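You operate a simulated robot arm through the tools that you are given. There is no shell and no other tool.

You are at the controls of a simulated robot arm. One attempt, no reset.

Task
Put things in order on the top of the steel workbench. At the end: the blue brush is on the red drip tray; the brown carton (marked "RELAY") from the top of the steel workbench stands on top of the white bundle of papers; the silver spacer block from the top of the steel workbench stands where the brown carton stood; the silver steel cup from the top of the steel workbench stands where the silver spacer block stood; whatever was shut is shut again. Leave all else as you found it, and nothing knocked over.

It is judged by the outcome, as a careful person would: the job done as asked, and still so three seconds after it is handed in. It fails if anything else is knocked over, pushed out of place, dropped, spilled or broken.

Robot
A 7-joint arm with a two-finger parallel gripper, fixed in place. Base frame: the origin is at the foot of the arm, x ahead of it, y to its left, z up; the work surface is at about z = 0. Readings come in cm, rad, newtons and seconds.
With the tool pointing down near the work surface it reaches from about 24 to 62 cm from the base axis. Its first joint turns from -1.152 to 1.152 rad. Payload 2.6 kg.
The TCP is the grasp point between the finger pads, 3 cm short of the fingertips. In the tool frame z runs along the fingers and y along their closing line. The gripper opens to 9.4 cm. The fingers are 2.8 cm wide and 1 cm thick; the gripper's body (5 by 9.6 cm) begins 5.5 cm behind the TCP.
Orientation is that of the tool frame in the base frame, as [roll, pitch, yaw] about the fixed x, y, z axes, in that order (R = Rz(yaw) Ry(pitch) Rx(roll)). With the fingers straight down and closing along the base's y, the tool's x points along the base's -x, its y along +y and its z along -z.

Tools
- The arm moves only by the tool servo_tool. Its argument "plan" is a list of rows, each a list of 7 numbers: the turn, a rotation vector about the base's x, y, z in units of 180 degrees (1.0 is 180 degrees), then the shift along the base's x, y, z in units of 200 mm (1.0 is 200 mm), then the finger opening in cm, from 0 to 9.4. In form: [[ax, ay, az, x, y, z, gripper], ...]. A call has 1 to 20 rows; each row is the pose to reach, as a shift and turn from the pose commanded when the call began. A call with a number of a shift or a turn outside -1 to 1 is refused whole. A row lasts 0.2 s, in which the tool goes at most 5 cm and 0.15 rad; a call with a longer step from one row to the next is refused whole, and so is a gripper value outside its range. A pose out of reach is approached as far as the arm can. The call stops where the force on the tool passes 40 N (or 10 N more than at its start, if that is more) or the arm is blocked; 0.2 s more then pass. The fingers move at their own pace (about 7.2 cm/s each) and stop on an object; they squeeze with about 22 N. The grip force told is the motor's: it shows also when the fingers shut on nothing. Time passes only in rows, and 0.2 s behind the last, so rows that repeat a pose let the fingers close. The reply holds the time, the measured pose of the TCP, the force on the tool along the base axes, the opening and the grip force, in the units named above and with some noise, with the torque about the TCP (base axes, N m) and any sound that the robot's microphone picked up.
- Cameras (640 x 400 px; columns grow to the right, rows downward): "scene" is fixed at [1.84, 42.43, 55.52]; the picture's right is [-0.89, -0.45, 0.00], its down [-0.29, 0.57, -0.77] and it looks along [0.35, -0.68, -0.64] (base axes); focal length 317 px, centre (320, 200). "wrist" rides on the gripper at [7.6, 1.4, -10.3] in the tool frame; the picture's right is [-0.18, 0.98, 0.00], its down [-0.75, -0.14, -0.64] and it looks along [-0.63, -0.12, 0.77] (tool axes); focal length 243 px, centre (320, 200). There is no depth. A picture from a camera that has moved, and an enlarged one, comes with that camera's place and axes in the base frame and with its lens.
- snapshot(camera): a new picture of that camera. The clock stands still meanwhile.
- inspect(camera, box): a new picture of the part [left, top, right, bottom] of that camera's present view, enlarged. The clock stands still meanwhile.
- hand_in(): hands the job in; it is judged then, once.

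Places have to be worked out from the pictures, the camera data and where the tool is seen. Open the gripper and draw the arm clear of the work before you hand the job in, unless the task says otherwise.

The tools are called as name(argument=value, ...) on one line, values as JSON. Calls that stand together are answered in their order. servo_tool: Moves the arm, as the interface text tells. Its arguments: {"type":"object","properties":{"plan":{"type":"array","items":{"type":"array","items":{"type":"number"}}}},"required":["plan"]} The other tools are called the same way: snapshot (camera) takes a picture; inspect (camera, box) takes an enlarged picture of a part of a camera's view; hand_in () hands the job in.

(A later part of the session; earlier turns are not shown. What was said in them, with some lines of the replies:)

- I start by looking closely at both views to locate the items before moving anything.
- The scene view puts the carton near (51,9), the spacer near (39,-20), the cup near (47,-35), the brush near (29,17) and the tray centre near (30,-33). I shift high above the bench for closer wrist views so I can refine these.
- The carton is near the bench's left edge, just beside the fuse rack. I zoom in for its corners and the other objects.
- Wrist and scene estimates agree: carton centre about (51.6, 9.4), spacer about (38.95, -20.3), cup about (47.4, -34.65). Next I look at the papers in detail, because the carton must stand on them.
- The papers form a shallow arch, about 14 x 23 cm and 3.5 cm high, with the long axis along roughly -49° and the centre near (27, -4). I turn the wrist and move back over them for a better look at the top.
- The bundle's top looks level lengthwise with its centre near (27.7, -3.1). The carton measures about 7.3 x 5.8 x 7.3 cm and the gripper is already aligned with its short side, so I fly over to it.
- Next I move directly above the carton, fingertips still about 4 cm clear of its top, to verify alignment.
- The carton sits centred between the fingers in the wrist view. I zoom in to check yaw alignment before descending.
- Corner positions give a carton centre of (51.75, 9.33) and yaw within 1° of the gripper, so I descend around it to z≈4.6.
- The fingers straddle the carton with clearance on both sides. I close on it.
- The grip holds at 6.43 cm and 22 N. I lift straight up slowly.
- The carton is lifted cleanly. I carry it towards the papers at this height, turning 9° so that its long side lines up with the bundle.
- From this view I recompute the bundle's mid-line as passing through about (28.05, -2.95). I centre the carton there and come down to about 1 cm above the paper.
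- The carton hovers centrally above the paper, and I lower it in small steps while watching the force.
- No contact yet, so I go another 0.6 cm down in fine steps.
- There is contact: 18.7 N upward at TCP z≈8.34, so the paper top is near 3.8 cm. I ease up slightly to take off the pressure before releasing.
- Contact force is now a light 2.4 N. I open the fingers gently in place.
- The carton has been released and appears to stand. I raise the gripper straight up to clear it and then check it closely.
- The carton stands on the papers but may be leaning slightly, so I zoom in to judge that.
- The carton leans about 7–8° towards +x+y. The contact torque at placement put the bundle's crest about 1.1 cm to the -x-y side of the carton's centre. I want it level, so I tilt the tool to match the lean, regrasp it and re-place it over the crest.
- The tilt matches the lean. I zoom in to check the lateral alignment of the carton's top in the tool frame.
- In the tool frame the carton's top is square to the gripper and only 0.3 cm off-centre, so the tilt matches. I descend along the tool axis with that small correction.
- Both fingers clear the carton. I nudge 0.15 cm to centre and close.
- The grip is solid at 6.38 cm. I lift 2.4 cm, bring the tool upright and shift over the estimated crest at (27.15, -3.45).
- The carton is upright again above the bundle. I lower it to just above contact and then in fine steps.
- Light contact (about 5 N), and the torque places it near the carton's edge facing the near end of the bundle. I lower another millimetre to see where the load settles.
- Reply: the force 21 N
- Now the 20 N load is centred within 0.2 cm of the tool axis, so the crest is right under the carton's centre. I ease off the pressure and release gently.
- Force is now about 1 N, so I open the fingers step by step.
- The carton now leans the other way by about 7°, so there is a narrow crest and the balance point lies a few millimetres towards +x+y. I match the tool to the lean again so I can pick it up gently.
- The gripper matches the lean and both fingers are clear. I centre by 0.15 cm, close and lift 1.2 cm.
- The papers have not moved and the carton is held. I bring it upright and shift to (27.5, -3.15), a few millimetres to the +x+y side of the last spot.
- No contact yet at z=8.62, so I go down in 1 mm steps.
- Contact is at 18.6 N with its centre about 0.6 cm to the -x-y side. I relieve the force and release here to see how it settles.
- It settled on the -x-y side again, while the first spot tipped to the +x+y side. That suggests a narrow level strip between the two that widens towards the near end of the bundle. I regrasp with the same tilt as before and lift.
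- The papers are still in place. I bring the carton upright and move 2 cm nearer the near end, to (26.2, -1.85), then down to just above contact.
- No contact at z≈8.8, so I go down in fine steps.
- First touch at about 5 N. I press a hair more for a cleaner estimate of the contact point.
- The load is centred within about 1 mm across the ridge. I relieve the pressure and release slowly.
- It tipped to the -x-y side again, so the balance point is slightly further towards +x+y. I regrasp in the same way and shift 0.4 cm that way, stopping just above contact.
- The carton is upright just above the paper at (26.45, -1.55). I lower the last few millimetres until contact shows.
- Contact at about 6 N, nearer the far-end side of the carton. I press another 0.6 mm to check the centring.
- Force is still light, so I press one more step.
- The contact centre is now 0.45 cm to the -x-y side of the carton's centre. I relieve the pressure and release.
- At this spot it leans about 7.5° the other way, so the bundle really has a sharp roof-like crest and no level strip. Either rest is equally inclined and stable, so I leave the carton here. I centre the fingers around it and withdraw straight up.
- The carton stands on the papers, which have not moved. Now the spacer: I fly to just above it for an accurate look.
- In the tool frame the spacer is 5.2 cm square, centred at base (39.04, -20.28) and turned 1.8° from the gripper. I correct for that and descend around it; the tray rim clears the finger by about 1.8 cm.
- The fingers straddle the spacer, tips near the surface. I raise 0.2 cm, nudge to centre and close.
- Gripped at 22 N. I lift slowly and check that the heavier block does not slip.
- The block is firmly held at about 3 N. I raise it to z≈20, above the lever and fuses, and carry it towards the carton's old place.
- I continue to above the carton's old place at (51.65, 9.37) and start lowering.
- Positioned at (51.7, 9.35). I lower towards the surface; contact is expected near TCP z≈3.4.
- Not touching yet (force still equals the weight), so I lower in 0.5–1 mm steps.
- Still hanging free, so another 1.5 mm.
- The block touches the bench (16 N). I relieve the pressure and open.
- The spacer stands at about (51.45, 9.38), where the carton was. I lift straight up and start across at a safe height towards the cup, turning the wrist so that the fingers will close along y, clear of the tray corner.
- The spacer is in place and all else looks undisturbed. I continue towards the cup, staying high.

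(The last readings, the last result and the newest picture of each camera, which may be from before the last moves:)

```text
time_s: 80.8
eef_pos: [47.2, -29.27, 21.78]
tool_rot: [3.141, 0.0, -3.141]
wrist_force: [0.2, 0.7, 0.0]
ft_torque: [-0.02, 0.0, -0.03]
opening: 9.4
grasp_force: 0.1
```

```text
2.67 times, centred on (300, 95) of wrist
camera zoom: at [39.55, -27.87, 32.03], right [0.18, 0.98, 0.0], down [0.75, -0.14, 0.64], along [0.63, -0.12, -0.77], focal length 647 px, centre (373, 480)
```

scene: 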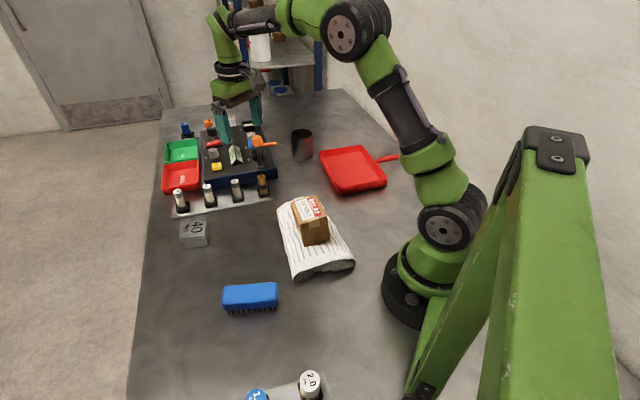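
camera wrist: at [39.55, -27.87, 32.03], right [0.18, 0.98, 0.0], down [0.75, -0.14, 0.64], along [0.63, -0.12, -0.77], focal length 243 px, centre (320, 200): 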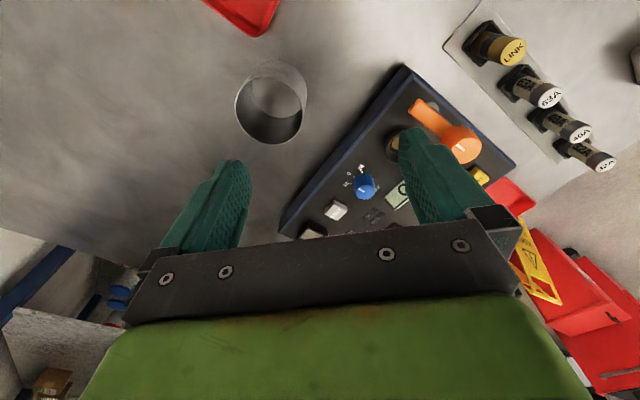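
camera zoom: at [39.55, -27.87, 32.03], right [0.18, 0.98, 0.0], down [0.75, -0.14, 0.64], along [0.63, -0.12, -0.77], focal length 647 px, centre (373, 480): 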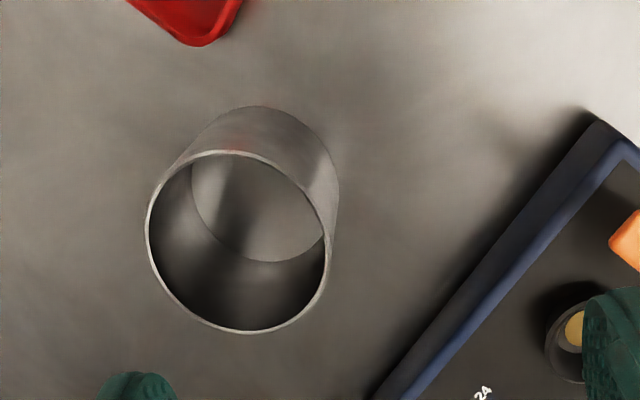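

The cup is empty, its centre is near (47.2, -34.5), and its diameter is about 6.8 cm; the tray corner is about 2.3 cm from its wall. I move above it and down to z≈13 to check centring.

servo_tool(plan=[[0, 0, 0, 0, -0.1, 0, 9.4], [0, 0, 0, 0, -0.2, 0, 9.4], [0, 0, 0, 0.001, -0.262, -0.05, 9.4], [0, 0, 0, 0.001, -0.262, -0.2, 9.4], [0, 0, 0, 0.001, -0.262, -0.35, 9.4], [0, 0, 0, 0.001, -0.262, -0.43, 9.4], [0, 0, 0, 0.001, -0.262, -0.43, 9.4]])

snapshot(camera="wrist")

inspect(camera="wrist", box=[220, 40, 420, 180])

inspect(camera="scene", box=[240, 80, 400, 200])

```text
time_s: 82.4
eef_pos: [47.42, -34.51, 13.02]
tool_rot: [-3.142, 0.001, 3.141]
wrist_force: [-0.1, 0.8, 0.6]
ft_torque: [0.02, -0.01, -0.02]
opening: 9.38
grasp_force: 0.0
```

```text
taken
camera wrist: at [39.77, -33.1, 23.28], right [0.18, 0.98, 0.0], down [0.75, -0.14, 0.64], along [0.63, -0.12, -0.77], focal length 243 px, centre (320, 200)
```

wrist: 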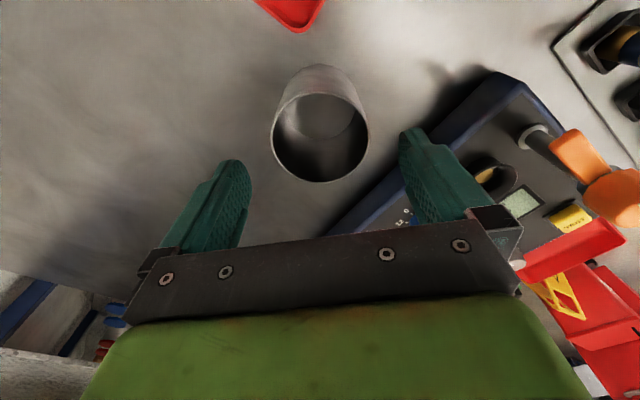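

```text
2.86 times, centred on (320, 110) of wrist
camera zoom: at [39.77, -33.1, 23.28], right [0.18, 0.98, 0.0], down [0.75, -0.14, 0.64], along [0.63, -0.12, -0.77], focal length 693 px, centre (320, 457)
```

zoom: 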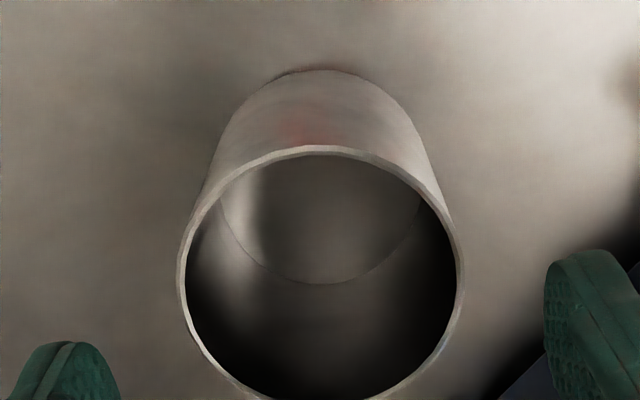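

```text
3.33 times, centred on (320, 140) of scene
camera zoom: at [1.84, 42.43, 55.52], right [-0.89, -0.45, 0.0], down [-0.29, 0.57, -0.77], along [0.35, -0.68, -0.64], focal length 1056 px, centre (320, 400)
```

zoom: 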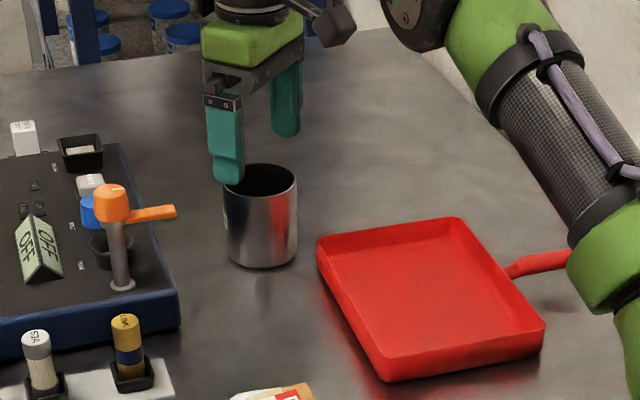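

The cup is centred within 0.1 cm in the tool frame. I descend around it to z≈4.6.

servo_tool(plan=[[0, 0, 0, 0, 0.005, -0.08, 9.4], [0, 0, 0, 0, 0.005, -0.17, 9.4], [0, 0, 0, 0, 0.005, -0.26, 9.4], [0, 0, 0, 0, 0.005, -0.35, 9.4], [0, 0, 0, 0, 0.005, -0.42, 9.4], [0, 0, 0, 0, 0.005, -0.42, 9.4]])

snapshot(camera="wrist")

inspect(camera="scene", box=[240, 80, 400, 200])

```text
time_s: 83.8
eef_pos: [47.39, -34.4, 4.88]
tool_rot: [-3.141, -0.001, 3.139]
wrist_force: [-1.0, -0.6, -0.1]
ft_torque: [0.01, 0.04, 0.01]
opening: 9.41
grasp_force: 0.2
```

```text
taken
camera wrist: at [39.75, -32.99, 15.18], right [0.19, 0.98, 0.0], down [0.75, -0.14, 0.64], along [0.63, -0.12, -0.77], focal length 243 px, centre (320, 200)
```

wrist: 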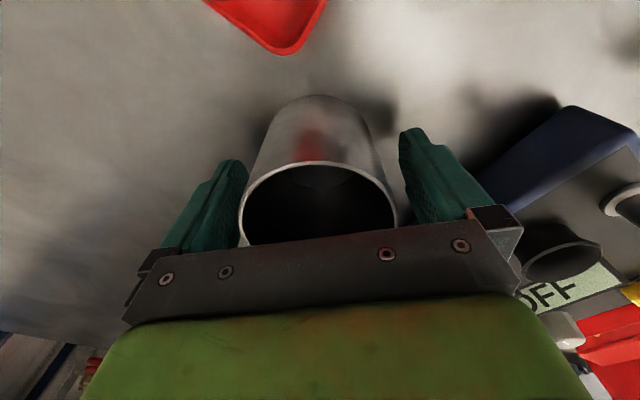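

```text
3.33 times, centred on (320, 140) of scene
camera zoom: at [1.84, 42.43, 55.52], right [-0.89, -0.45, 0.0], down [-0.29, 0.57, -0.77], along [0.35, -0.68, -0.64], focal length 1056 px, centre (320, 400)
```

zoom: 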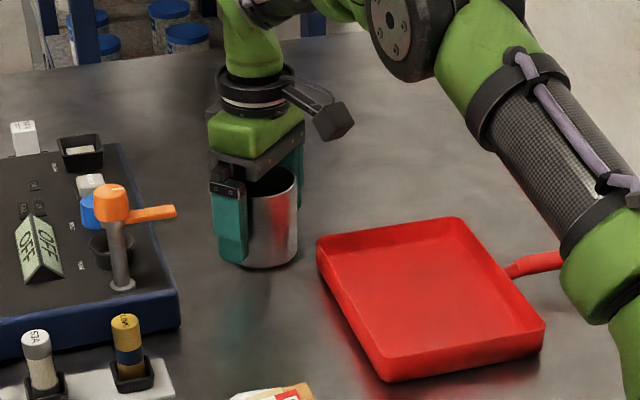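

The fingers flank the cup evenly, so I close on it.

servo_tool(plan=[[0, 0, 0, 0, 0, 0, 8.4], [0, 0, 0, 0, 0, 0, 7.4], [0, 0, 0, 0, 0, 0, 6.4], [0, 0, 0, 0, 0, 0, 6.0], [0, 0, 0, 0, 0, 0, 6.0]])

```text
time_s: 85.0
eef_pos: [47.46, -34.35, 4.97]
tool_rot: [-3.142, 0.0, 3.139]
wrist_force: [-1.7, -0.3, -1.1]
ft_torque: [-0.02, -0.05, 0.0]
opening: 6.86
grasp_force: 21.8
```

Gripped at 6.86 cm. I lift straight up slowly.

servo_tool(plan=[[0, 0, 0, 0, 0, 0.02, 6.0], [0, 0, 0, 0, 0, 0.06, 6.0], [0, 0, 0, 0, 0, 0.13, 6.0], [0, 0, 0, 0, 0, 0.23, 6.0], [0, 0, 0, 0, 0, 0.35, 6.0], [0, 0, 0, 0, 0, 0.47, 6.0], [0, 0, 0, 0, 0, 0.55, 6.0], [0, 0, 0, 0, 0, 0.55, 6.0]])

snapshot(camera="wrist")

snapshot(camera="scene")

```text
time_s: 86.8
eef_pos: [47.25, -34.52, 15.69]
tool_rot: [3.141, 0.001, 3.141]
wrist_force: [0.5, 0.0, -2.0]
ft_torque: [-0.01, 0.0, 0.02]
opening: 6.87
grasp_force: 22.6
```

```text
taken
camera wrist: at [39.67, -33.08, 26.05], right [0.18, 0.98, 0.0], down [0.75, -0.14, 0.64], along [0.63, -0.12, -0.77], focal length 243 px, centre (320, 200)
```

wrist: 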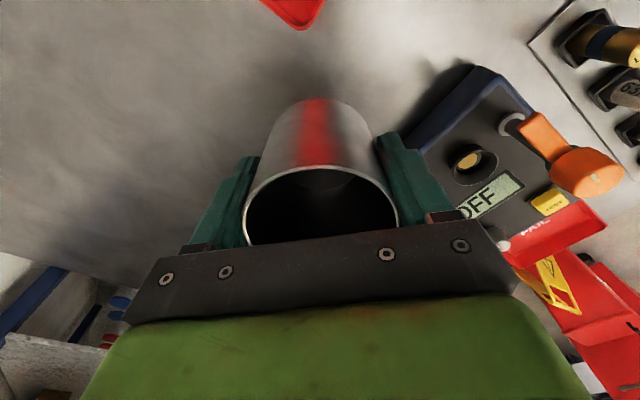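

```text
taken
```

scene: 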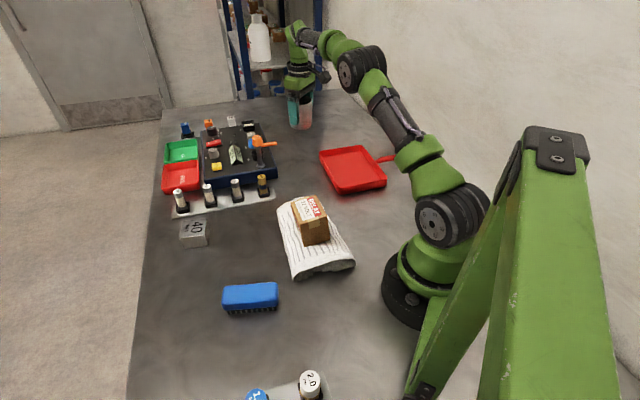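

The cup is up and everything else is undisturbed. I carry it to the spacer's old place at (39.1, -20.3).

servo_tool(plan=[[0, 0, 0, -0.05, 0.06, 0, 6.0], [0, 0, 0, -0.13, 0.17, 0, 6.0], [0, 0, 0, -0.21, 0.31, 0, 6.0], [0, 0, 0, -0.29, 0.46, 0, 6.0], [0, 0, 0, -0.36, 0.6, 0, 6.0], [0, 0, 0, -0.4125, 0.7075, 0, 6.0], [0, 0, 0, -0.4125, 0.7075, -0.1, 6.0], [0, 0, 0, -0.4125, 0.7075, -0.22, 6.0], [0, 0, 0, -0.4125, 0.7075, -0.34, 6.0], [0, 0, 0, -0.4125, 0.7075, -0.34, 6.0]])

snapshot(camera="wrist")

inspect(camera="scene", box=[240, 110, 400, 230])

```text
time_s: 89.0
eef_pos: [39.15, -20.32, 8.96]
tool_rot: [3.141, 0.0, -3.141]
wrist_force: [-0.4, -0.3, -0.9]
ft_torque: [-0.03, 0.01, -0.01]
opening: 6.85
grasp_force: 21.8
```

```text
taken
camera wrist: at [31.52, -18.9, 19.31], right [0.18, 0.98, 0.0], down [0.75, -0.14, 0.64], along [0.63, -0.12, -0.77], focal length 243 px, centre (320, 200)
```

wrist: 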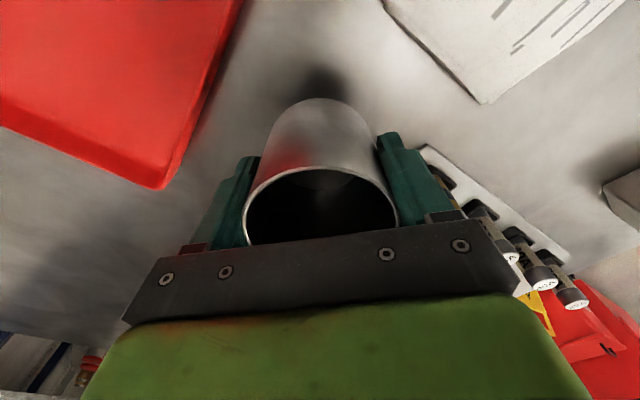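

```text
3.33 times, centred on (320, 170) of scene
camera zoom: at [1.84, 42.42, 55.52], right [-0.89, -0.45, 0.0], down [-0.29, 0.57, -0.77], along [0.35, -0.68, -0.64], focal length 1056 px, centre (320, 300)
```

zoom: 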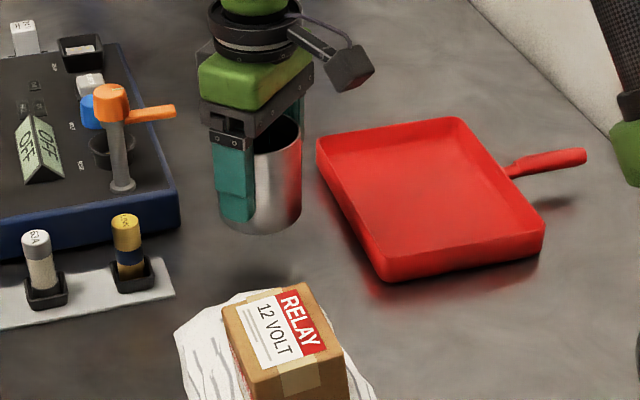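

Over the target at (39.15, -20.3), with space free on all sides. I lower the cup to just above the bench.

servo_tool(plan=[[0, 0, 0, 0, 0, -0.06, 6.0], [0, 0, 0, 0, 0, -0.11, 6.0], [0, 0, 0, 0, 0, -0.15, 6.0], [0, 0, 0, 0, 0, -0.175, 6.0], [0, 0, 0, 0, 0, -0.185, 6.0], [0, 0, 0, 0, 0, -0.19, 6.0], [0, 0, 0, 0, 0, -0.19, 6.0]])

```text
time_s: 90.6
eef_pos: [39.16, -20.33, 5.33]
tool_rot: [-3.141, 0.001, 3.141]
wrist_force: [0.2, 0.0, -1.8]
ft_torque: [0.0, 0.03, 0.02]
opening: 6.86
grasp_force: 21.9
```

Still free at z=5.33, so I take fine steps downward.

servo_tool(plan=[[0, 0, 0, 0, 0, -0.005, 6.0], [0, 0, 0, 0, 0, -0.01, 6.0], [0, 0, 0, 0, 0, -0.015, 6.0], [0, 0, 0, 0, 0, -0.018, 6.0], [0, 0, 0, 0, 0, -0.018, 6.0]])

```text
time_s: 91.8
eef_pos: [39.26, -20.49, 4.95]
tool_rot: [-3.141, 0.001, 3.14]
wrist_force: [-6.1, 2.8, 15.5]
ft_torque: [0.04, 0.02, 0.01]
opening: 6.83
grasp_force: 22.6
```

The cup touches the bench (15 N). I relieve the pressure and open gradually.

servo_tool(plan=[[0, 0, 0, 0, 0, 0.003, 6.0], [0, 0, 0, 0, 0, 0.003, 6.0], [0, 0, 0, 0, 0, 0.003, 6.9], [0, 0, 0, 0, 0, 0.003, 7.1], [0, 0, 0, 0, 0, 0.003, 7.6], [0, 0, 0, 0, 0, 0.003, 8.4], [0, 0, 0, 0, 0, 0.003, 9.4], [0, 0, 0, 0, 0, 0.003, 9.4]])

snapshot(camera="wrist")

inspect(camera="scene", box=[240, 110, 400, 230])

```text
time_s: 93.6
eef_pos: [39.2, -20.4, 5.05]
tool_rot: [3.141, 0.0, -3.14]
wrist_force: [0.9, -0.3, -0.4]
ft_torque: [0.01, 0.01, 0.0]
opening: 9.4
grasp_force: 0.0
```

```text
taken
camera wrist: at [31.56, -18.99, 15.2], right [0.18, 0.98, 0.0], down [0.75, -0.14, 0.64], along [0.63, -0.12, -0.77], focal length 243 px, centre (320, 200)
```

wrist: 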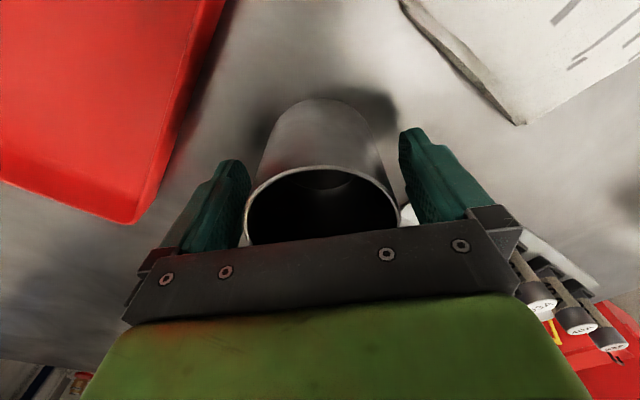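

```text
3.33 times, centred on (320, 170) of scene
camera zoom: at [1.84, 42.43, 55.52], right [-0.89, -0.45, 0.0], down [-0.29, 0.57, -0.77], along [0.35, -0.68, -0.64], focal length 1056 px, centre (320, 300)
```

zoom: 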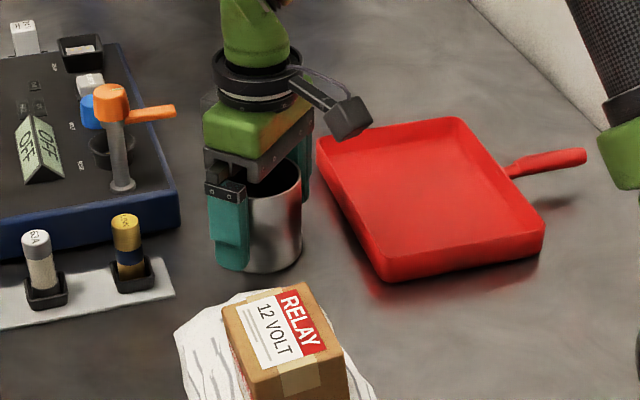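

The cup stands at (39.2, -20.4), where the spacer was. I withdraw straight up and then head for the brush at a height well above the carton.

servo_tool(plan=[[0, 0, 0, 0, 0, 0.04, 9.4], [0, 0, 0, 0, 0, 0.14, 9.4], [0, 0, 0, 0, 0, 0.3, 9.4], [0, 0, 0, 0, 0, 0.5, 9.4], [0, 0, 0, 0, 0, 0.7, 9.4], [0, 0, 0, 0, 0.02, 0.88, 9.4], [0, 0, 0.02, -0.02, 0.12, 0.95, 9.4], [0, 0, 0.05, -0.06, 0.3, 0.95, 9.4], [0, 0, 0.08, -0.1, 0.48, 0.95, 9.4], [0, 0, 0.11, -0.14, 0.66, 0.95, 9.4], [0, 0, 0.14, -0.18, 0.82, 0.95, 9.4], [0, 0, 0.17, -0.22, 0.94, 0.95, 9.4], [0, 0, 0.17, -0.22, 0.94, 0.95, 9.4]])

snapshot(camera="scene")

```text
time_s: 96.4
eef_pos: [34.82, -1.71, 23.89]
tool_rot: [-3.141, 0.001, -2.608]
wrist_force: [0.3, -0.4, 0.8]
ft_torque: [0.05, -0.01, 0.01]
opening: 9.4
grasp_force: 0.0
```

```text
taken
```

scene: 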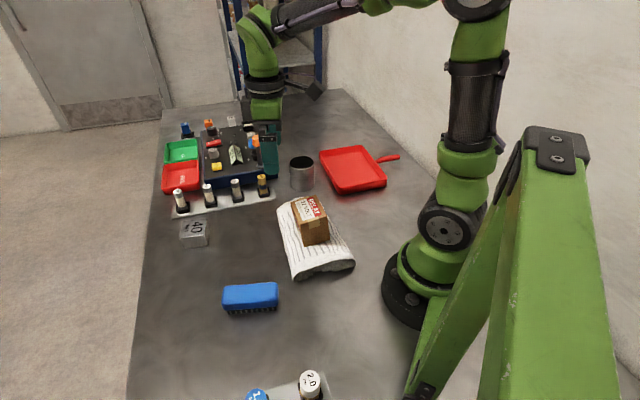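

All is well in the scene view. I continue to above the brush.

servo_tool(plan=[[0, 0, 0, -0.03, 0.1, 0, 9.4], [0, 0, 0, -0.08, 0.26, 0, 9.4], [0, 0, 0, -0.14, 0.44, 0, 9.4], [0, 0, 0, -0.2, 0.62, -0.05, 9.4], [0, 0, 0, -0.25, 0.79, -0.15, 9.4], [0, 0, 0, -0.28, 0.9, -0.25, 9.4], [0, 0, 0, -0.29, 0.935, -0.3, 9.4], [0, 0, 0, -0.29, 0.935, -0.3, 9.4]])

snapshot(camera="wrist")

inspect(camera="wrist", box=[220, 20, 420, 160])

```text
time_s: 98.2
eef_pos: [29.01, 17.09, 17.88]
tool_rot: [-3.141, -0.001, -2.607]
wrist_force: [-0.1, 0.0, -0.5]
ft_torque: [0.02, -0.01, 0.01]
opening: 9.38
grasp_force: 0.1
```

```text
taken
camera wrist: at [21.79, 14.36, 28.11], right [-0.34, 0.94, 0.0], down [0.72, 0.26, 0.64], along [0.6, 0.22, -0.77], focal length 243 px, centre (320, 200)
```

wrist: 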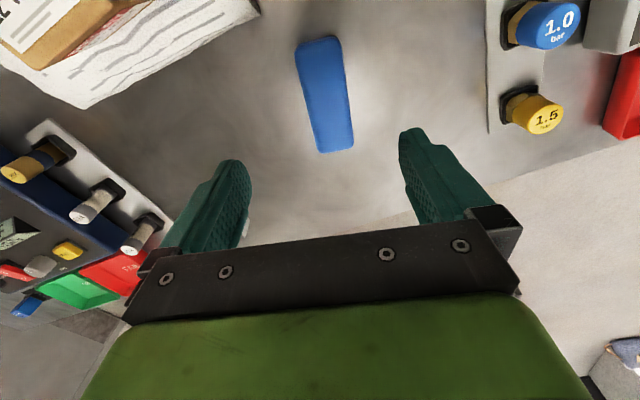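

```text
2.86 times, centred on (320, 90) of wrist
camera zoom: at [21.79, 14.36, 28.11], right [-0.34, 0.94, 0.0], down [0.72, 0.26, 0.64], along [0.6, 0.22, -0.77], focal length 693 px, centre (320, 514)
```

zoom: 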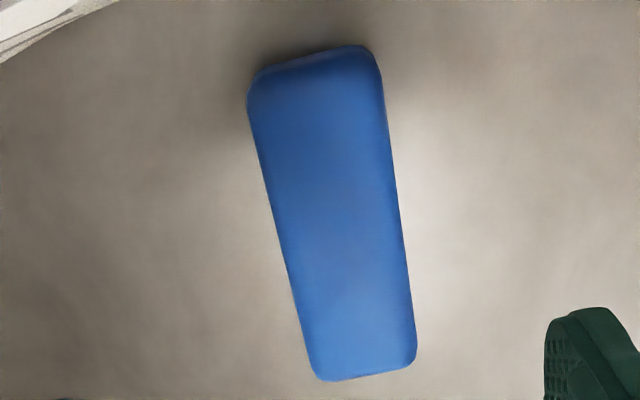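

The brush is 9.7 x 4 cm and centred near (29.28, 18.08), almost aligned with the gripper. I centre on it and descend.

servo_tool(plan=[[0, 0, 0.003, 0.007, 0.025, 0, 9.4], [0, 0, 0.007, 0.0135, 0.0495, -0.08, 9.4], [0, 0, 0.007, 0.0135, 0.0495, -0.22, 9.4], [0, 0, 0.007, 0.0135, 0.0495, -0.36, 9.4], [0, 0, 0.007, 0.0135, 0.0495, -0.48, 9.4], [0, 0, 0.007, 0.0135, 0.0495, -0.57, 9.4], [0, 0, 0.007, 0.0135, 0.0495, -0.57, 9.4]])

snapshot(camera="wrist")

inspect(camera="scene", box=[180, 240, 340, 340])

```text
time_s: 99.8
eef_pos: [29.15, 18.13, 6.2]
tool_rot: [3.141, 0.001, -2.587]
wrist_force: [-0.5, -0.2, -0.5]
ft_torque: [0.01, -0.03, -0.02]
opening: 9.42
grasp_force: 0.0
```

```text
taken
camera wrist: at [21.92, 15.23, 16.53], right [-0.36, 0.93, 0.0], down [0.71, 0.28, 0.64], along [0.6, 0.23, -0.77], focal length 243 px, centre (320, 200)
```

wrist: 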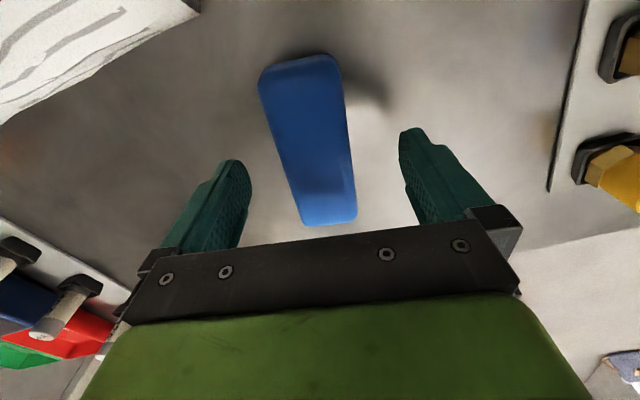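

```text
4.00 times, centred on (260, 290) of scene
camera zoom: at [1.84, 42.43, 55.52], right [-0.89, -0.45, 0.0], down [-0.29, 0.57, -0.77], along [0.35, -0.68, -0.64], focal length 1267 px, centre (560, -160)
```

zoom: 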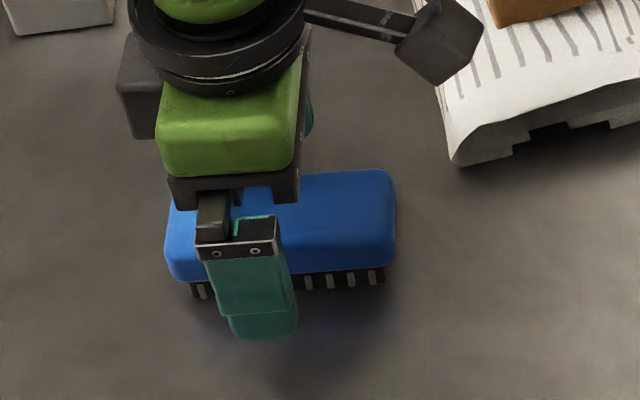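

The brush is centred to within 0.2 cm. I correct that, descend to z≈3.6 and then close on the blue body.

servo_tool(plan=[[0, 0, 0, 0.005, -0.008, -0.04, 9.4], [0, 0, 0, 0.005, -0.008, -0.09, 9.4], [0, 0, 0, 0.005, -0.008, -0.13, 9.4], [0, 0, 0, 0.005, -0.008, -0.13, 9.4]])

inspect(camera="scene", box=[180, 240, 340, 340])

```text
time_s: 100.8
eef_pos: [29.34, 18.01, 3.99]
tool_rot: [3.141, 0.0, -2.585]
wrist_force: [-0.9, 0.2, 0.2]
ft_torque: [0.01, -0.01, -0.01]
opening: 9.39
grasp_force: 0.0
```

```text
4.00 times, centred on (260, 290) of scene
camera zoom: at [1.84, 42.43, 55.52], right [-0.89, -0.45, 0.0], down [-0.29, 0.57, -0.77], along [0.35, -0.68, -0.64], focal length 1267 px, centre (560, -160)
```

zoom: 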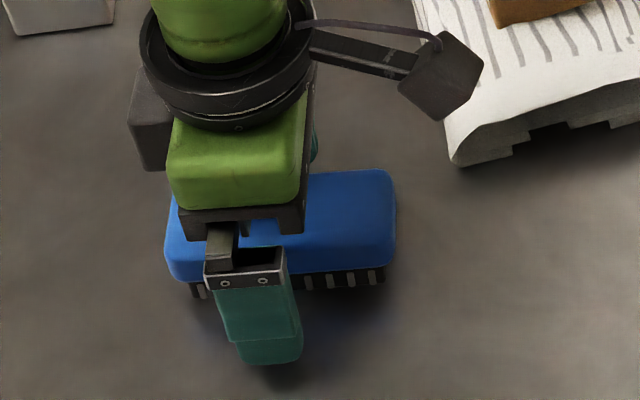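

I lower another 0.3 cm and close on the brush.

servo_tool(plan=[[0, 0, 0, 0, 0, -0.015, 9.4], [0, 0, 0, 0, 0, -0.015, 8.0], [0, 0, 0, 0, 0, -0.015, 6.5], [0, 0, 0, 0, 0, -0.015, 5.0], [0, 0, 0, 0, 0, -0.015, 3.5], [0, 0, 0, 0, 0, -0.015, 3.0], [0, 0, 0, 0, 0, -0.015, 3.0]])

inspect(camera="scene", box=[180, 240, 340, 340])

```text
time_s: 102.4
eef_pos: [29.19, 17.94, 3.58]
tool_rot: [3.141, 0.0, -2.587]
wrist_force: [-0.6, -0.5, 0.4]
ft_torque: [-0.04, -0.02, 0.03]
opening: 4.59
grasp_force: 21.7
```

```text
4.00 times, centred on (260, 290) of scene
camera zoom: at [1.84, 42.43, 55.52], right [-0.89, -0.45, 0.0], down [-0.29, 0.57, -0.77], along [0.35, -0.68, -0.64], focal length 1267 px, centre (560, -160)
```

zoom: 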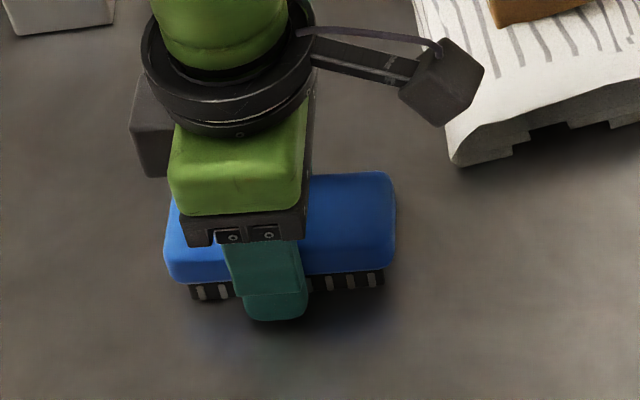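

The brush is held at 4.59 cm opening and 22 N. I lift it straight up.

servo_tool(plan=[[0, 0, 0, 0, 0, 0.02, 3.0], [0, 0, 0, 0, 0, 0.06, 3.0], [0, 0, 0, 0, 0, 0.14, 3.0], [0, 0, 0, 0, 0, 0.26, 3.0], [0, 0, 0, 0, 0, 0.42, 3.0], [0, 0, 0, 0, 0, 0.6, 3.0], [0, 0, 0, 0, 0, 0.78, 3.0], [0, 0, 0, 0, 0, 0.92, 3.0], [0, 0, 0, 0, 0, 0.92, 3.0]])

snapshot(camera="wrist")

snapshot(camera="scene")

```text
time_s: 104.4
eef_pos: [29.2, 17.89, 22.17]
tool_rot: [-3.141, 0.0, -2.585]
wrist_force: [1.1, 0.2, -1.3]
ft_torque: [0.0, -0.03, 0.02]
opening: 4.61
grasp_force: 22.4
```

```text
taken
camera wrist: at [21.88, 15.05, 32.51], right [-0.36, 0.93, 0.0], down [0.71, 0.28, 0.64], along [0.6, 0.23, -0.77], focal length 243 px, centre (320, 200)
```

wrist: 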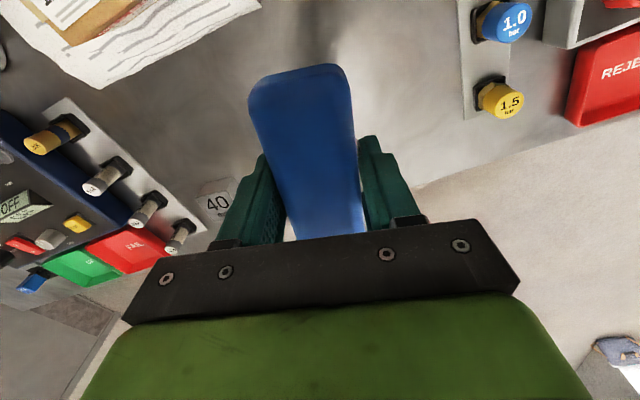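

```text
taken
```

scene: 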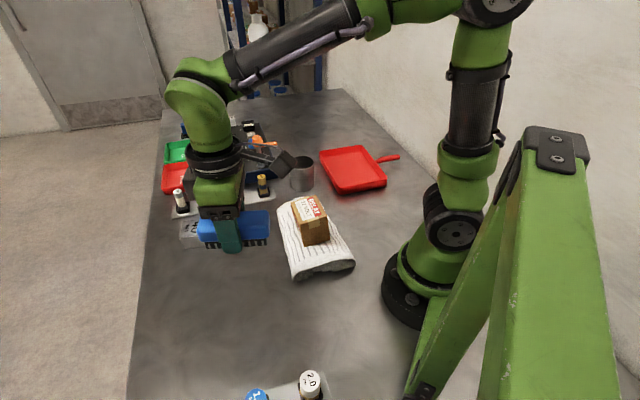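

The brush hangs level, 18 cm above the bench. I carry it across, well above the carton, while turning it to line up with the tray.

servo_tool(plan=[[0, 0, -0.02, 0.02, -0.07, 0, 3.0], [0, 0, -0.055, 0.05, -0.22, 0, 3.0], [0, 0, -0.095, 0.08, -0.39, 0, 3.0], [0, 0, -0.135, 0.11, -0.56, 0, 3.0], [0, 0, -0.175, 0.13, -0.73, 0, 3.0], [0, 0, -0.21, 0.14, -0.88, 0, 3.0], [0, 0, -0.23, 0.15, -0.96, 0, 3.0], [0, 0, -0.23, 0.15, -0.96, 0, 3.0]])

snapshot(camera="wrist")

```text
time_s: 106.2
eef_pos: [32.3, -1.25, 21.9]
tool_rot: [3.141, -0.001, 2.973]
wrist_force: [0.4, 0.1, -1.8]
ft_torque: [-0.02, -0.02, -0.01]
opening: 4.6
grasp_force: 22.2
```

```text
taken
camera wrist: at [24.91, 1.43, 32.22], right [0.35, 0.94, 0.0], down [0.72, -0.27, 0.64], along [0.6, -0.22, -0.77], focal length 243 px, centre (320, 200)
```

wrist: 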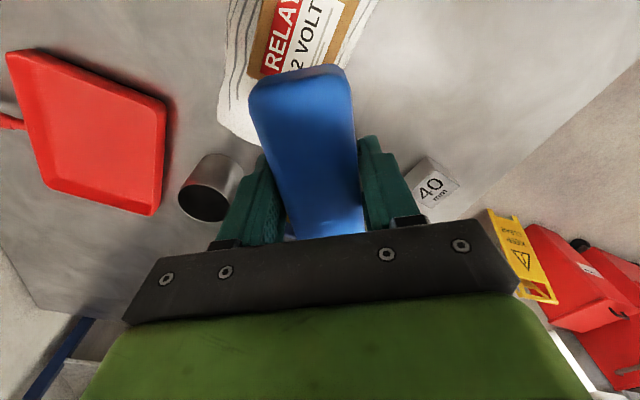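

From this view the tray's rim centre is about (29.7, -33) with its long axis near -47°. I continue towards it, turning the brush into line.

servo_tool(plan=[[0, 0, -0.02, 0.01, -0.08, 0, 3.0], [0, 0, -0.05, 0.02, -0.24, 0, 3.0], [0, 0, -0.08, 0.03, -0.42, 0, 3.0], [0, 0, -0.11, 0.02, -0.6, 0, 3.0], [0, 0, -0.14, 0.0, -0.78, 0, 3.0], [0, 0, -0.17, -0.02, -0.92, 0, 3.0], [0, 0, -0.2, -0.04, -0.98, 0, 3.0], [0, 0, -0.2, -0.04, -0.98, 0, 3.0]])

snapshot(camera="wrist")

snapshot(camera="scene")

```text
time_s: 108.0
eef_pos: [31.52, -20.72, 22.05]
tool_rot: [3.141, 0.0, 2.345]
wrist_force: [0.5, 1.1, -0.9]
ft_torque: [-0.01, 0.01, -0.01]
opening: 4.6
grasp_force: 21.8
```

```text
taken
camera wrist: at [27.15, -14.39, 32.32], right [0.83, 0.55, 0.0], down [0.43, -0.64, 0.64], along [0.36, -0.53, -0.77], focal length 243 px, centre (320, 200)
```

wrist: 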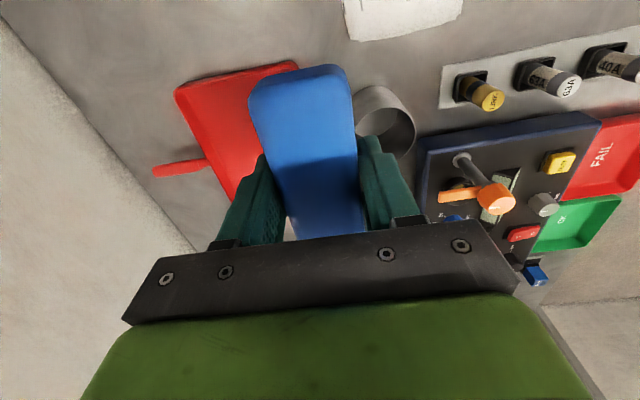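

```text
taken
```

scene: 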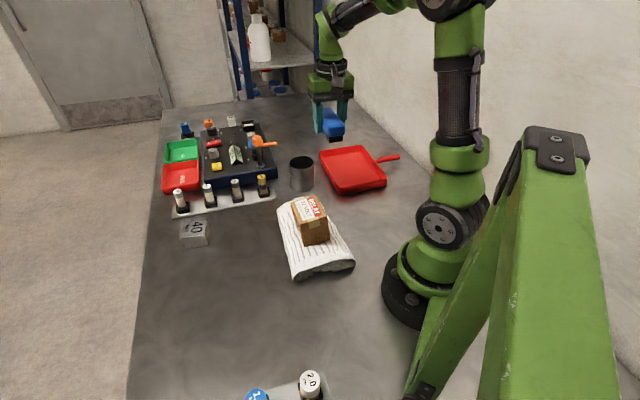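

I move over the tray's centre and lower partway to check alignment against the rim.

servo_tool(plan=[[0, 0, 0, -0.02, -0.12, 0, 3.0], [0, 0, 0, -0.04, -0.28, 0, 3.0], [0, 0, 0, -0.06, -0.44, 0, 3.0], [0, 0, 0, -0.08, -0.56, 0, 3.0], [0, 0, 0, -0.09, -0.62, -0.05, 3.0], [0, 0, 0, -0.09, -0.62, -0.18, 3.0], [0, 0, 0, -0.09, -0.62, -0.32, 3.0], [0, 0, 0, -0.09, -0.62, -0.45, 3.0], [0, 0, 0, -0.09, -0.62, -0.45, 3.0]])

snapshot(camera="wrist")

inspect(camera="scene", box=[270, 90, 430, 210])

```text
time_s: 110.0
eef_pos: [29.86, -33.1, 13.1]
tool_rot: [3.142, 0.0, 2.345]
wrist_force: [0.4, -0.2, -0.1]
ft_torque: [-0.04, 0.01, -0.01]
opening: 4.62
grasp_force: 22.3
```

```text
taken
camera wrist: at [25.44, -26.81, 23.34], right [0.83, 0.56, 0.0], down [0.43, -0.64, 0.64], along [0.36, -0.53, -0.77], focal length 243 px, centre (320, 200)
```

wrist: 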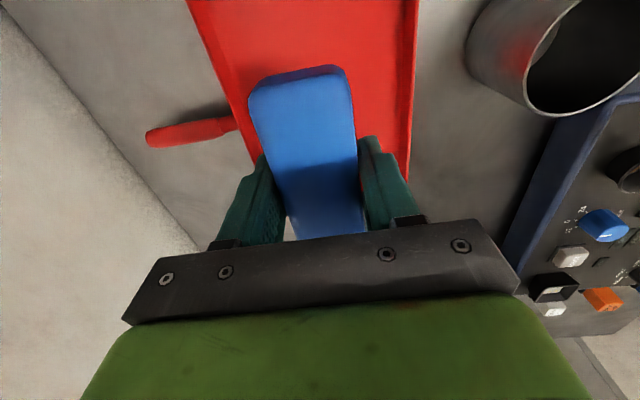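

```text
3.33 times, centred on (350, 150) of scene
camera zoom: at [1.84, 42.42, 55.53], right [-0.89, -0.45, 0.0], down [-0.29, 0.57, -0.77], along [0.35, -0.68, -0.64], focal length 1056 px, centre (220, 367)
```

zoom: 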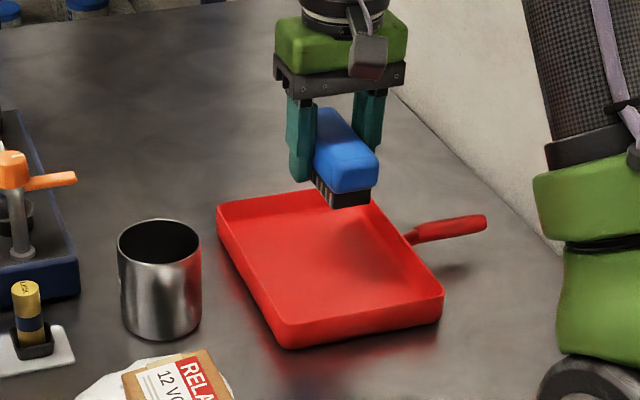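

The tray spans tool y from -7 to +7.7 and is parallel to the brush. I shift 0.4 cm to centre and lower towards the tray floor.

servo_tool(plan=[[0, 0, 0, 0.014, 0.014, -0.05, 3.0], [0, 0, 0, 0.014, 0.014, -0.14, 3.0], [0, 0, 0, 0.014, 0.014, -0.23, 3.0], [0, 0, 0, 0.014, 0.014, -0.31, 3.0], [0, 0, 0, 0.014, 0.014, -0.37, 3.0], [0, 0, 0, 0.014, 0.014, -0.405, 3.0], [0, 0, 0, 0.014, 0.014, -0.405, 3.0]])

inspect(camera="scene", box=[270, 90, 430, 210])

```text
time_s: 111.6
eef_pos: [30.01, -33.05, 4.87]
tool_rot: [-3.141, 0.0, 2.347]
wrist_force: [0.6, 0.2, -1.1]
ft_torque: [-0.01, 0.0, -0.03]
opening: 4.6
grasp_force: 22.2
```

```text
3.33 times, centred on (350, 150) of scene
camera zoom: at [1.84, 42.42, 55.53], right [-0.89, -0.45, 0.0], down [-0.29, 0.57, -0.77], along [0.35, -0.68, -0.64], focal length 1056 px, centre (220, 367)
```

zoom: 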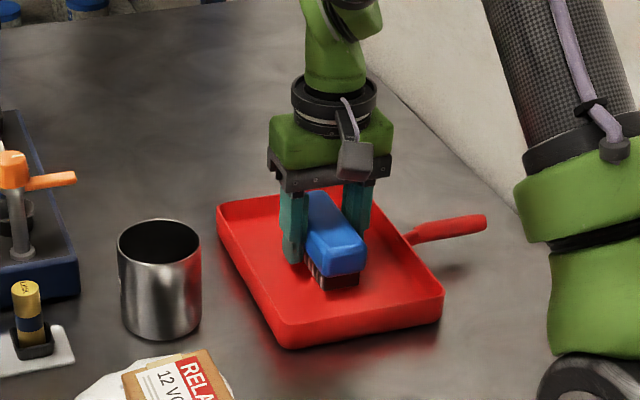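

The brush is within the tray, just above its floor. I take fine steps down until contact.

servo_tool(plan=[[0, 0, 0, 0, 0, -0.01, 3.0], [0, 0, 0, 0, 0, -0.02, 3.0], [0, 0, 0, 0, 0, -0.028, 3.0], [0, 0, 0, 0, 0, -0.034, 3.0], [0, 0, 0, 0, 0, -0.034, 3.0]])

```text
time_s: 112.8
eef_pos: [29.97, -32.96, 4.26]
tool_rot: [-3.14, 0.0, 2.345]
wrist_force: [-0.5, 0.3, -0.7]
ft_torque: [0.02, -0.05, 0.01]
opening: 4.6
grasp_force: 21.7
```

No contact yet at z=4.26, so I continue down in 1 mm steps.

servo_tool(plan=[[0, 0, 0, 0, 0, -0.005, 3.0], [0, 0, 0, 0, 0, -0.01, 3.0], [0, 0, 0, 0, 0, -0.014, 3.0], [0, 0, 0, 0, 0, -0.014, 3.0]])

```text
time_s: 113.8
eef_pos: [30.04, -32.93, 3.99]
tool_rot: [-3.142, 0.002, 2.345]
wrist_force: [0.0, -0.1, 0.2]
ft_torque: [0.01, -0.01, 0.01]
opening: 4.61
grasp_force: 22.1
```

The force is near zero, so it may be just touching. One more millimetre.

servo_tool(plan=[[0, 0, 0, 0, 0, -0.003, 3.0], [0, 0, 0, 0, 0, -0.006, 3.0], [0, 0, 0, 0, 0, -0.006, 3.0]])

```text
time_s: 114.6
eef_pos: [30.14, -33.06, 3.86]
tool_rot: [-3.141, 0.003, 2.345]
wrist_force: [-2.3, 3.7, 17.2]
ft_torque: [0.03, 0.02, -0.04]
opening: 4.59
grasp_force: 21.6
```

Contact with the tray floor at 17 N. I relieve the pressure and open moderately, keeping the fingers inside the rim.

servo_tool(plan=[[0, 0, 0, 0, 0, 0.003, 3.0], [0, 0, 0, 0, 0, 0.003, 3.0], [0, 0, 0, 0, 0, 0.003, 4.7], [0, 0, 0, 0, 0, 0.003, 5.0], [0, 0, 0, 0, 0, 0.003, 5.6], [0, 0, 0, 0, 0, 0.003, 6.4], [0, 0, 0, 0, 0, 0.003, 7.2], [0, 0, 0, 0, 0, 0.003, 7.2]])

snapshot(camera="wrist")

inspect(camera="scene", box=[270, 90, 430, 210])

```text
time_s: 116.4
eef_pos: [30.1, -33.04, 3.95]
tool_rot: [3.141, 0.0, 2.346]
wrist_force: [1.0, -0.2, -0.2]
ft_torque: [0.01, 0.02, 0.01]
opening: 7.2
grasp_force: 0.0
```

```text
taken
camera wrist: at [25.72, -26.58, 14.12], right [0.83, 0.56, 0.0], down [0.43, -0.64, 0.64], along [0.36, -0.53, -0.77], focal length 243 px, centre (320, 200)
```

wrist: 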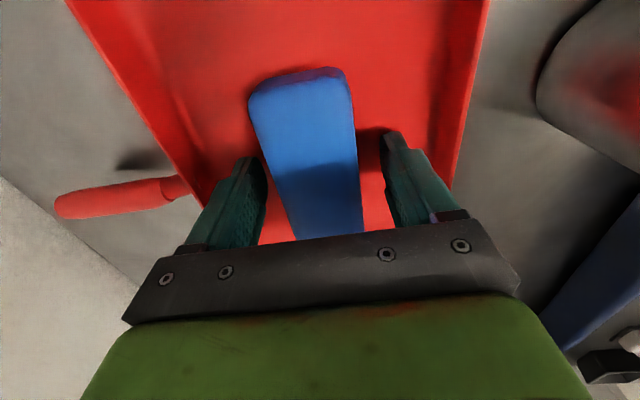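

```text
3.33 times, centred on (350, 150) of scene
camera zoom: at [1.84, 42.43, 55.52], right [-0.89, -0.45, 0.0], down [-0.29, 0.57, -0.77], along [0.35, -0.68, -0.64], focal length 1056 px, centre (220, 367)
```

zoom: 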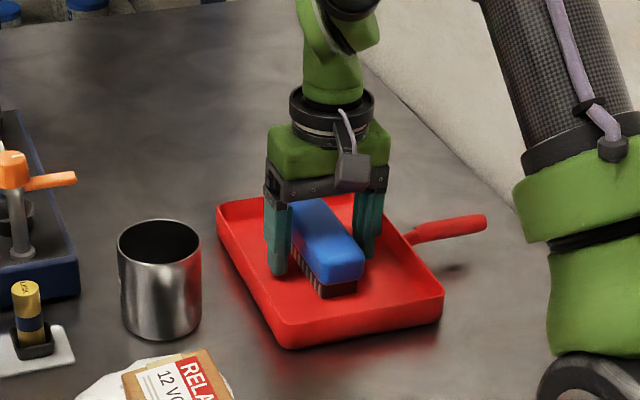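

The brush rests in the tray and the fingers are clear. I withdraw straight up and then take an overall look.

servo_tool(plan=[[0, 0, 0, 0, 0, 0.04, 7.2], [0, 0, 0, 0, 0, 0.14, 7.2], [0, 0, 0, 0, 0, 0.3, 7.2], [0, 0, 0, 0, 0, 0.5, 7.2], [0, 0, 0, 0, 0, 0.7, 8.0], [0, 0, 0, 0, 0, 0.9, 9.4], [0, 0, 0, 0, 0, 0.98, 9.4], [0, 0, 0, 0, 0, 0.98, 9.4]])

snapshot(camera="scene")

inspect(camera="scene", box=[264, 180, 376, 290])

snapshot(camera="wrist")

```text
time_s: 118.2
eef_pos: [30.04, -33.15, 23.42]
tool_rot: [-3.141, -0.001, 2.346]
wrist_force: [-1.0, -0.5, -0.4]
ft_torque: [-0.03, 0.03, -0.02]
opening: 9.38
grasp_force: 0.0
```

```text
taken
```

scene: 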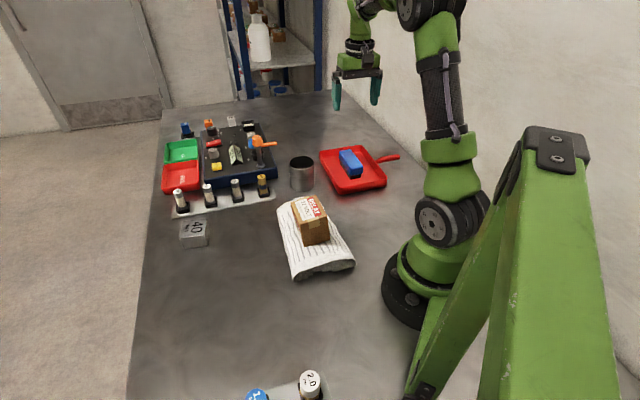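

```text
3.64 times, centred on (320, 235) of scene
camera zoom: at [1.84, 42.43, 55.52], right [-0.89, -0.45, 0.0], down [-0.29, 0.57, -0.77], along [0.35, -0.68, -0.64], focal length 1152 px, centre (320, 73)
```

zoom: 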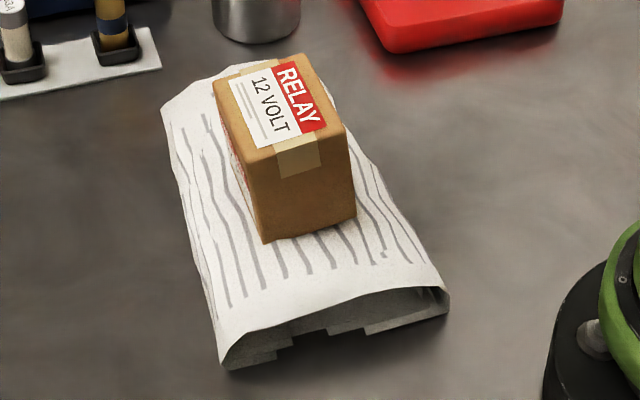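

```text
taken
camera wrist: at [25.63, -26.7, 33.73], right [0.83, 0.56, 0.0], down [0.43, -0.64, 0.64], along [0.36, -0.53, -0.77], focal length 243 px, centre (320, 200)
```

wrist: 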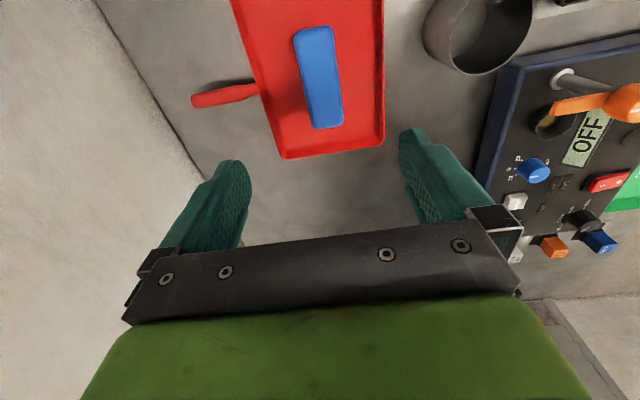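

All items are in their places: brush in the tray, cup where the spacer stood, spacer where the carton stood, and carton on the unmoved papers. I raise the open gripper and draw the arm back towards its start pose.

servo_tool(plan=[[0, 0, 0, 0, 0.0, 0.15, 9.4], [0, 0, 0, 0, 0.0, 0.35, 9.4], [0, 0, 0, 0.01, 0.06, 0.5, 9.4], [0, 0, 0.02, 0.03, 0.2, 0.52, 9.4], [0, 0, 0.05, 0.06, 0.38, 0.52, 9.4], [0, 0, 0.09, 0.1, 0.56, 0.52, 9.4], [0, 0, 0.13, 0.14, 0.74, 0.52, 9.4], [0, 0, 0.17, 0.18, 0.88, 0.52, 9.4], [0, 0, 0.2, 0.2, 0.96, 0.52, 9.4], [0, 0, 0.2, 0.2, 0.96, 0.52, 9.4]])

snapshot(camera="scene")

inspect(camera="scene", box=[150, 100, 310, 200])

inspect(camera="scene", box=[270, 130, 430, 270])

inspect(camera="scene", box=[150, 170, 310, 270])

```text
time_s: 120.4
eef_pos: [33.95, -13.98, 34.02]
tool_rot: [3.14, -0.001, 2.976]
wrist_force: [-1.0, 1.1, 0.3]
ft_torque: [-0.02, 0.01, 0.0]
opening: 9.4
grasp_force: 0.1
```

```text
taken
```

scene: 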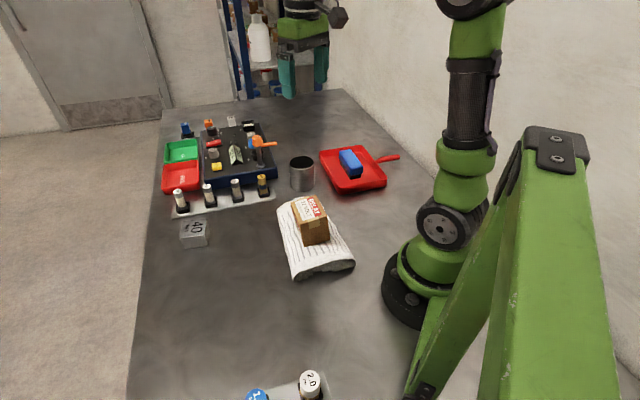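

```text
4.00 times, centred on (230, 150) of scene
camera zoom: at [1.83, 42.43, 55.52], right [-0.89, -0.45, 0.0], down [-0.29, 0.57, -0.77], along [0.35, -0.68, -0.64], focal length 1267 px, centre (680, 400)
```

zoom: 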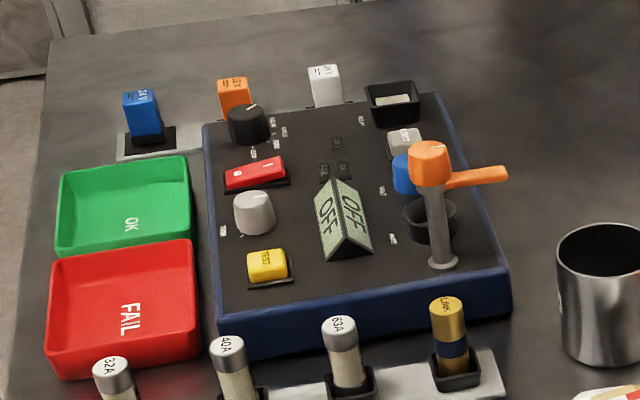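

```text
2.86 times, centred on (350, 200) of scene
camera zoom: at [1.83, 42.43, 55.52], right [-0.89, -0.45, 0.0], down [-0.29, 0.57, -0.77], along [0.35, -0.68, -0.64], focal length 905 px, centre (234, 200)
```

zoom: 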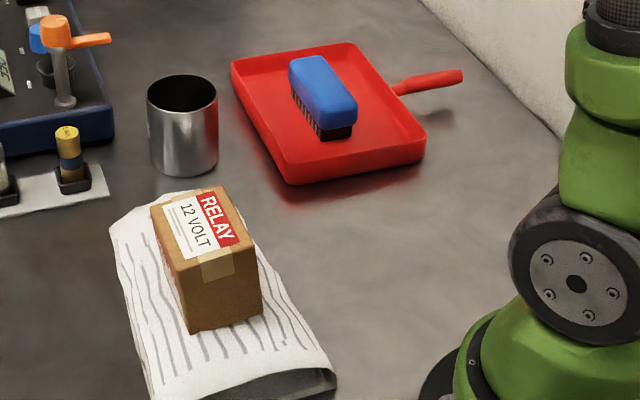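

```text
4.00 times, centred on (230, 220) of scene
camera zoom: at [1.83, 42.43, 55.52], right [-0.89, -0.45, 0.0], down [-0.29, 0.57, -0.77], along [0.35, -0.68, -0.64], focal length 1267 px, centre (680, 120)
```

zoom: 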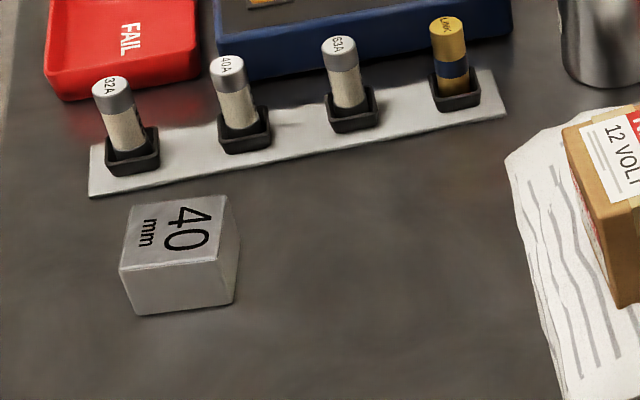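

The final views show every item placed and upright, fuses, switches and trays as found, and the gripper open and clear. The carton rests steadily on the papers, leaning about 8° with their slope. I hand the job in.

hand_in()

```text
The job is handed in.
```

The job is handed in. Every item is where you asked, but the carton leans about 8° because the papers have a sharp crest.

- **Brush:** it lies inside the red drip tray, lined up with the tray's long side.
- **Carton:** it stands on the papers, about 2 cm from their centre. I placed it five times looking for a level spot, and it tipped 7–9° to one side or the other each time. It has not visibly moved since it was released about a minute before hand-in.
- **Spacer block:** it stands at about (51.4, 9.4), within a few millimetres of where the carton was.
- **Steel cup:** it was empty, and stands upright at about (39.2, -20.4), within a few millimetres of where the spacer was.

The papers, the tray and everything else on the bench look as they did at the start, and nothing was knocked over. I opened nothing, so there was nothing to shut again. The gripper is open and drawn up about 34 cm above the bench.
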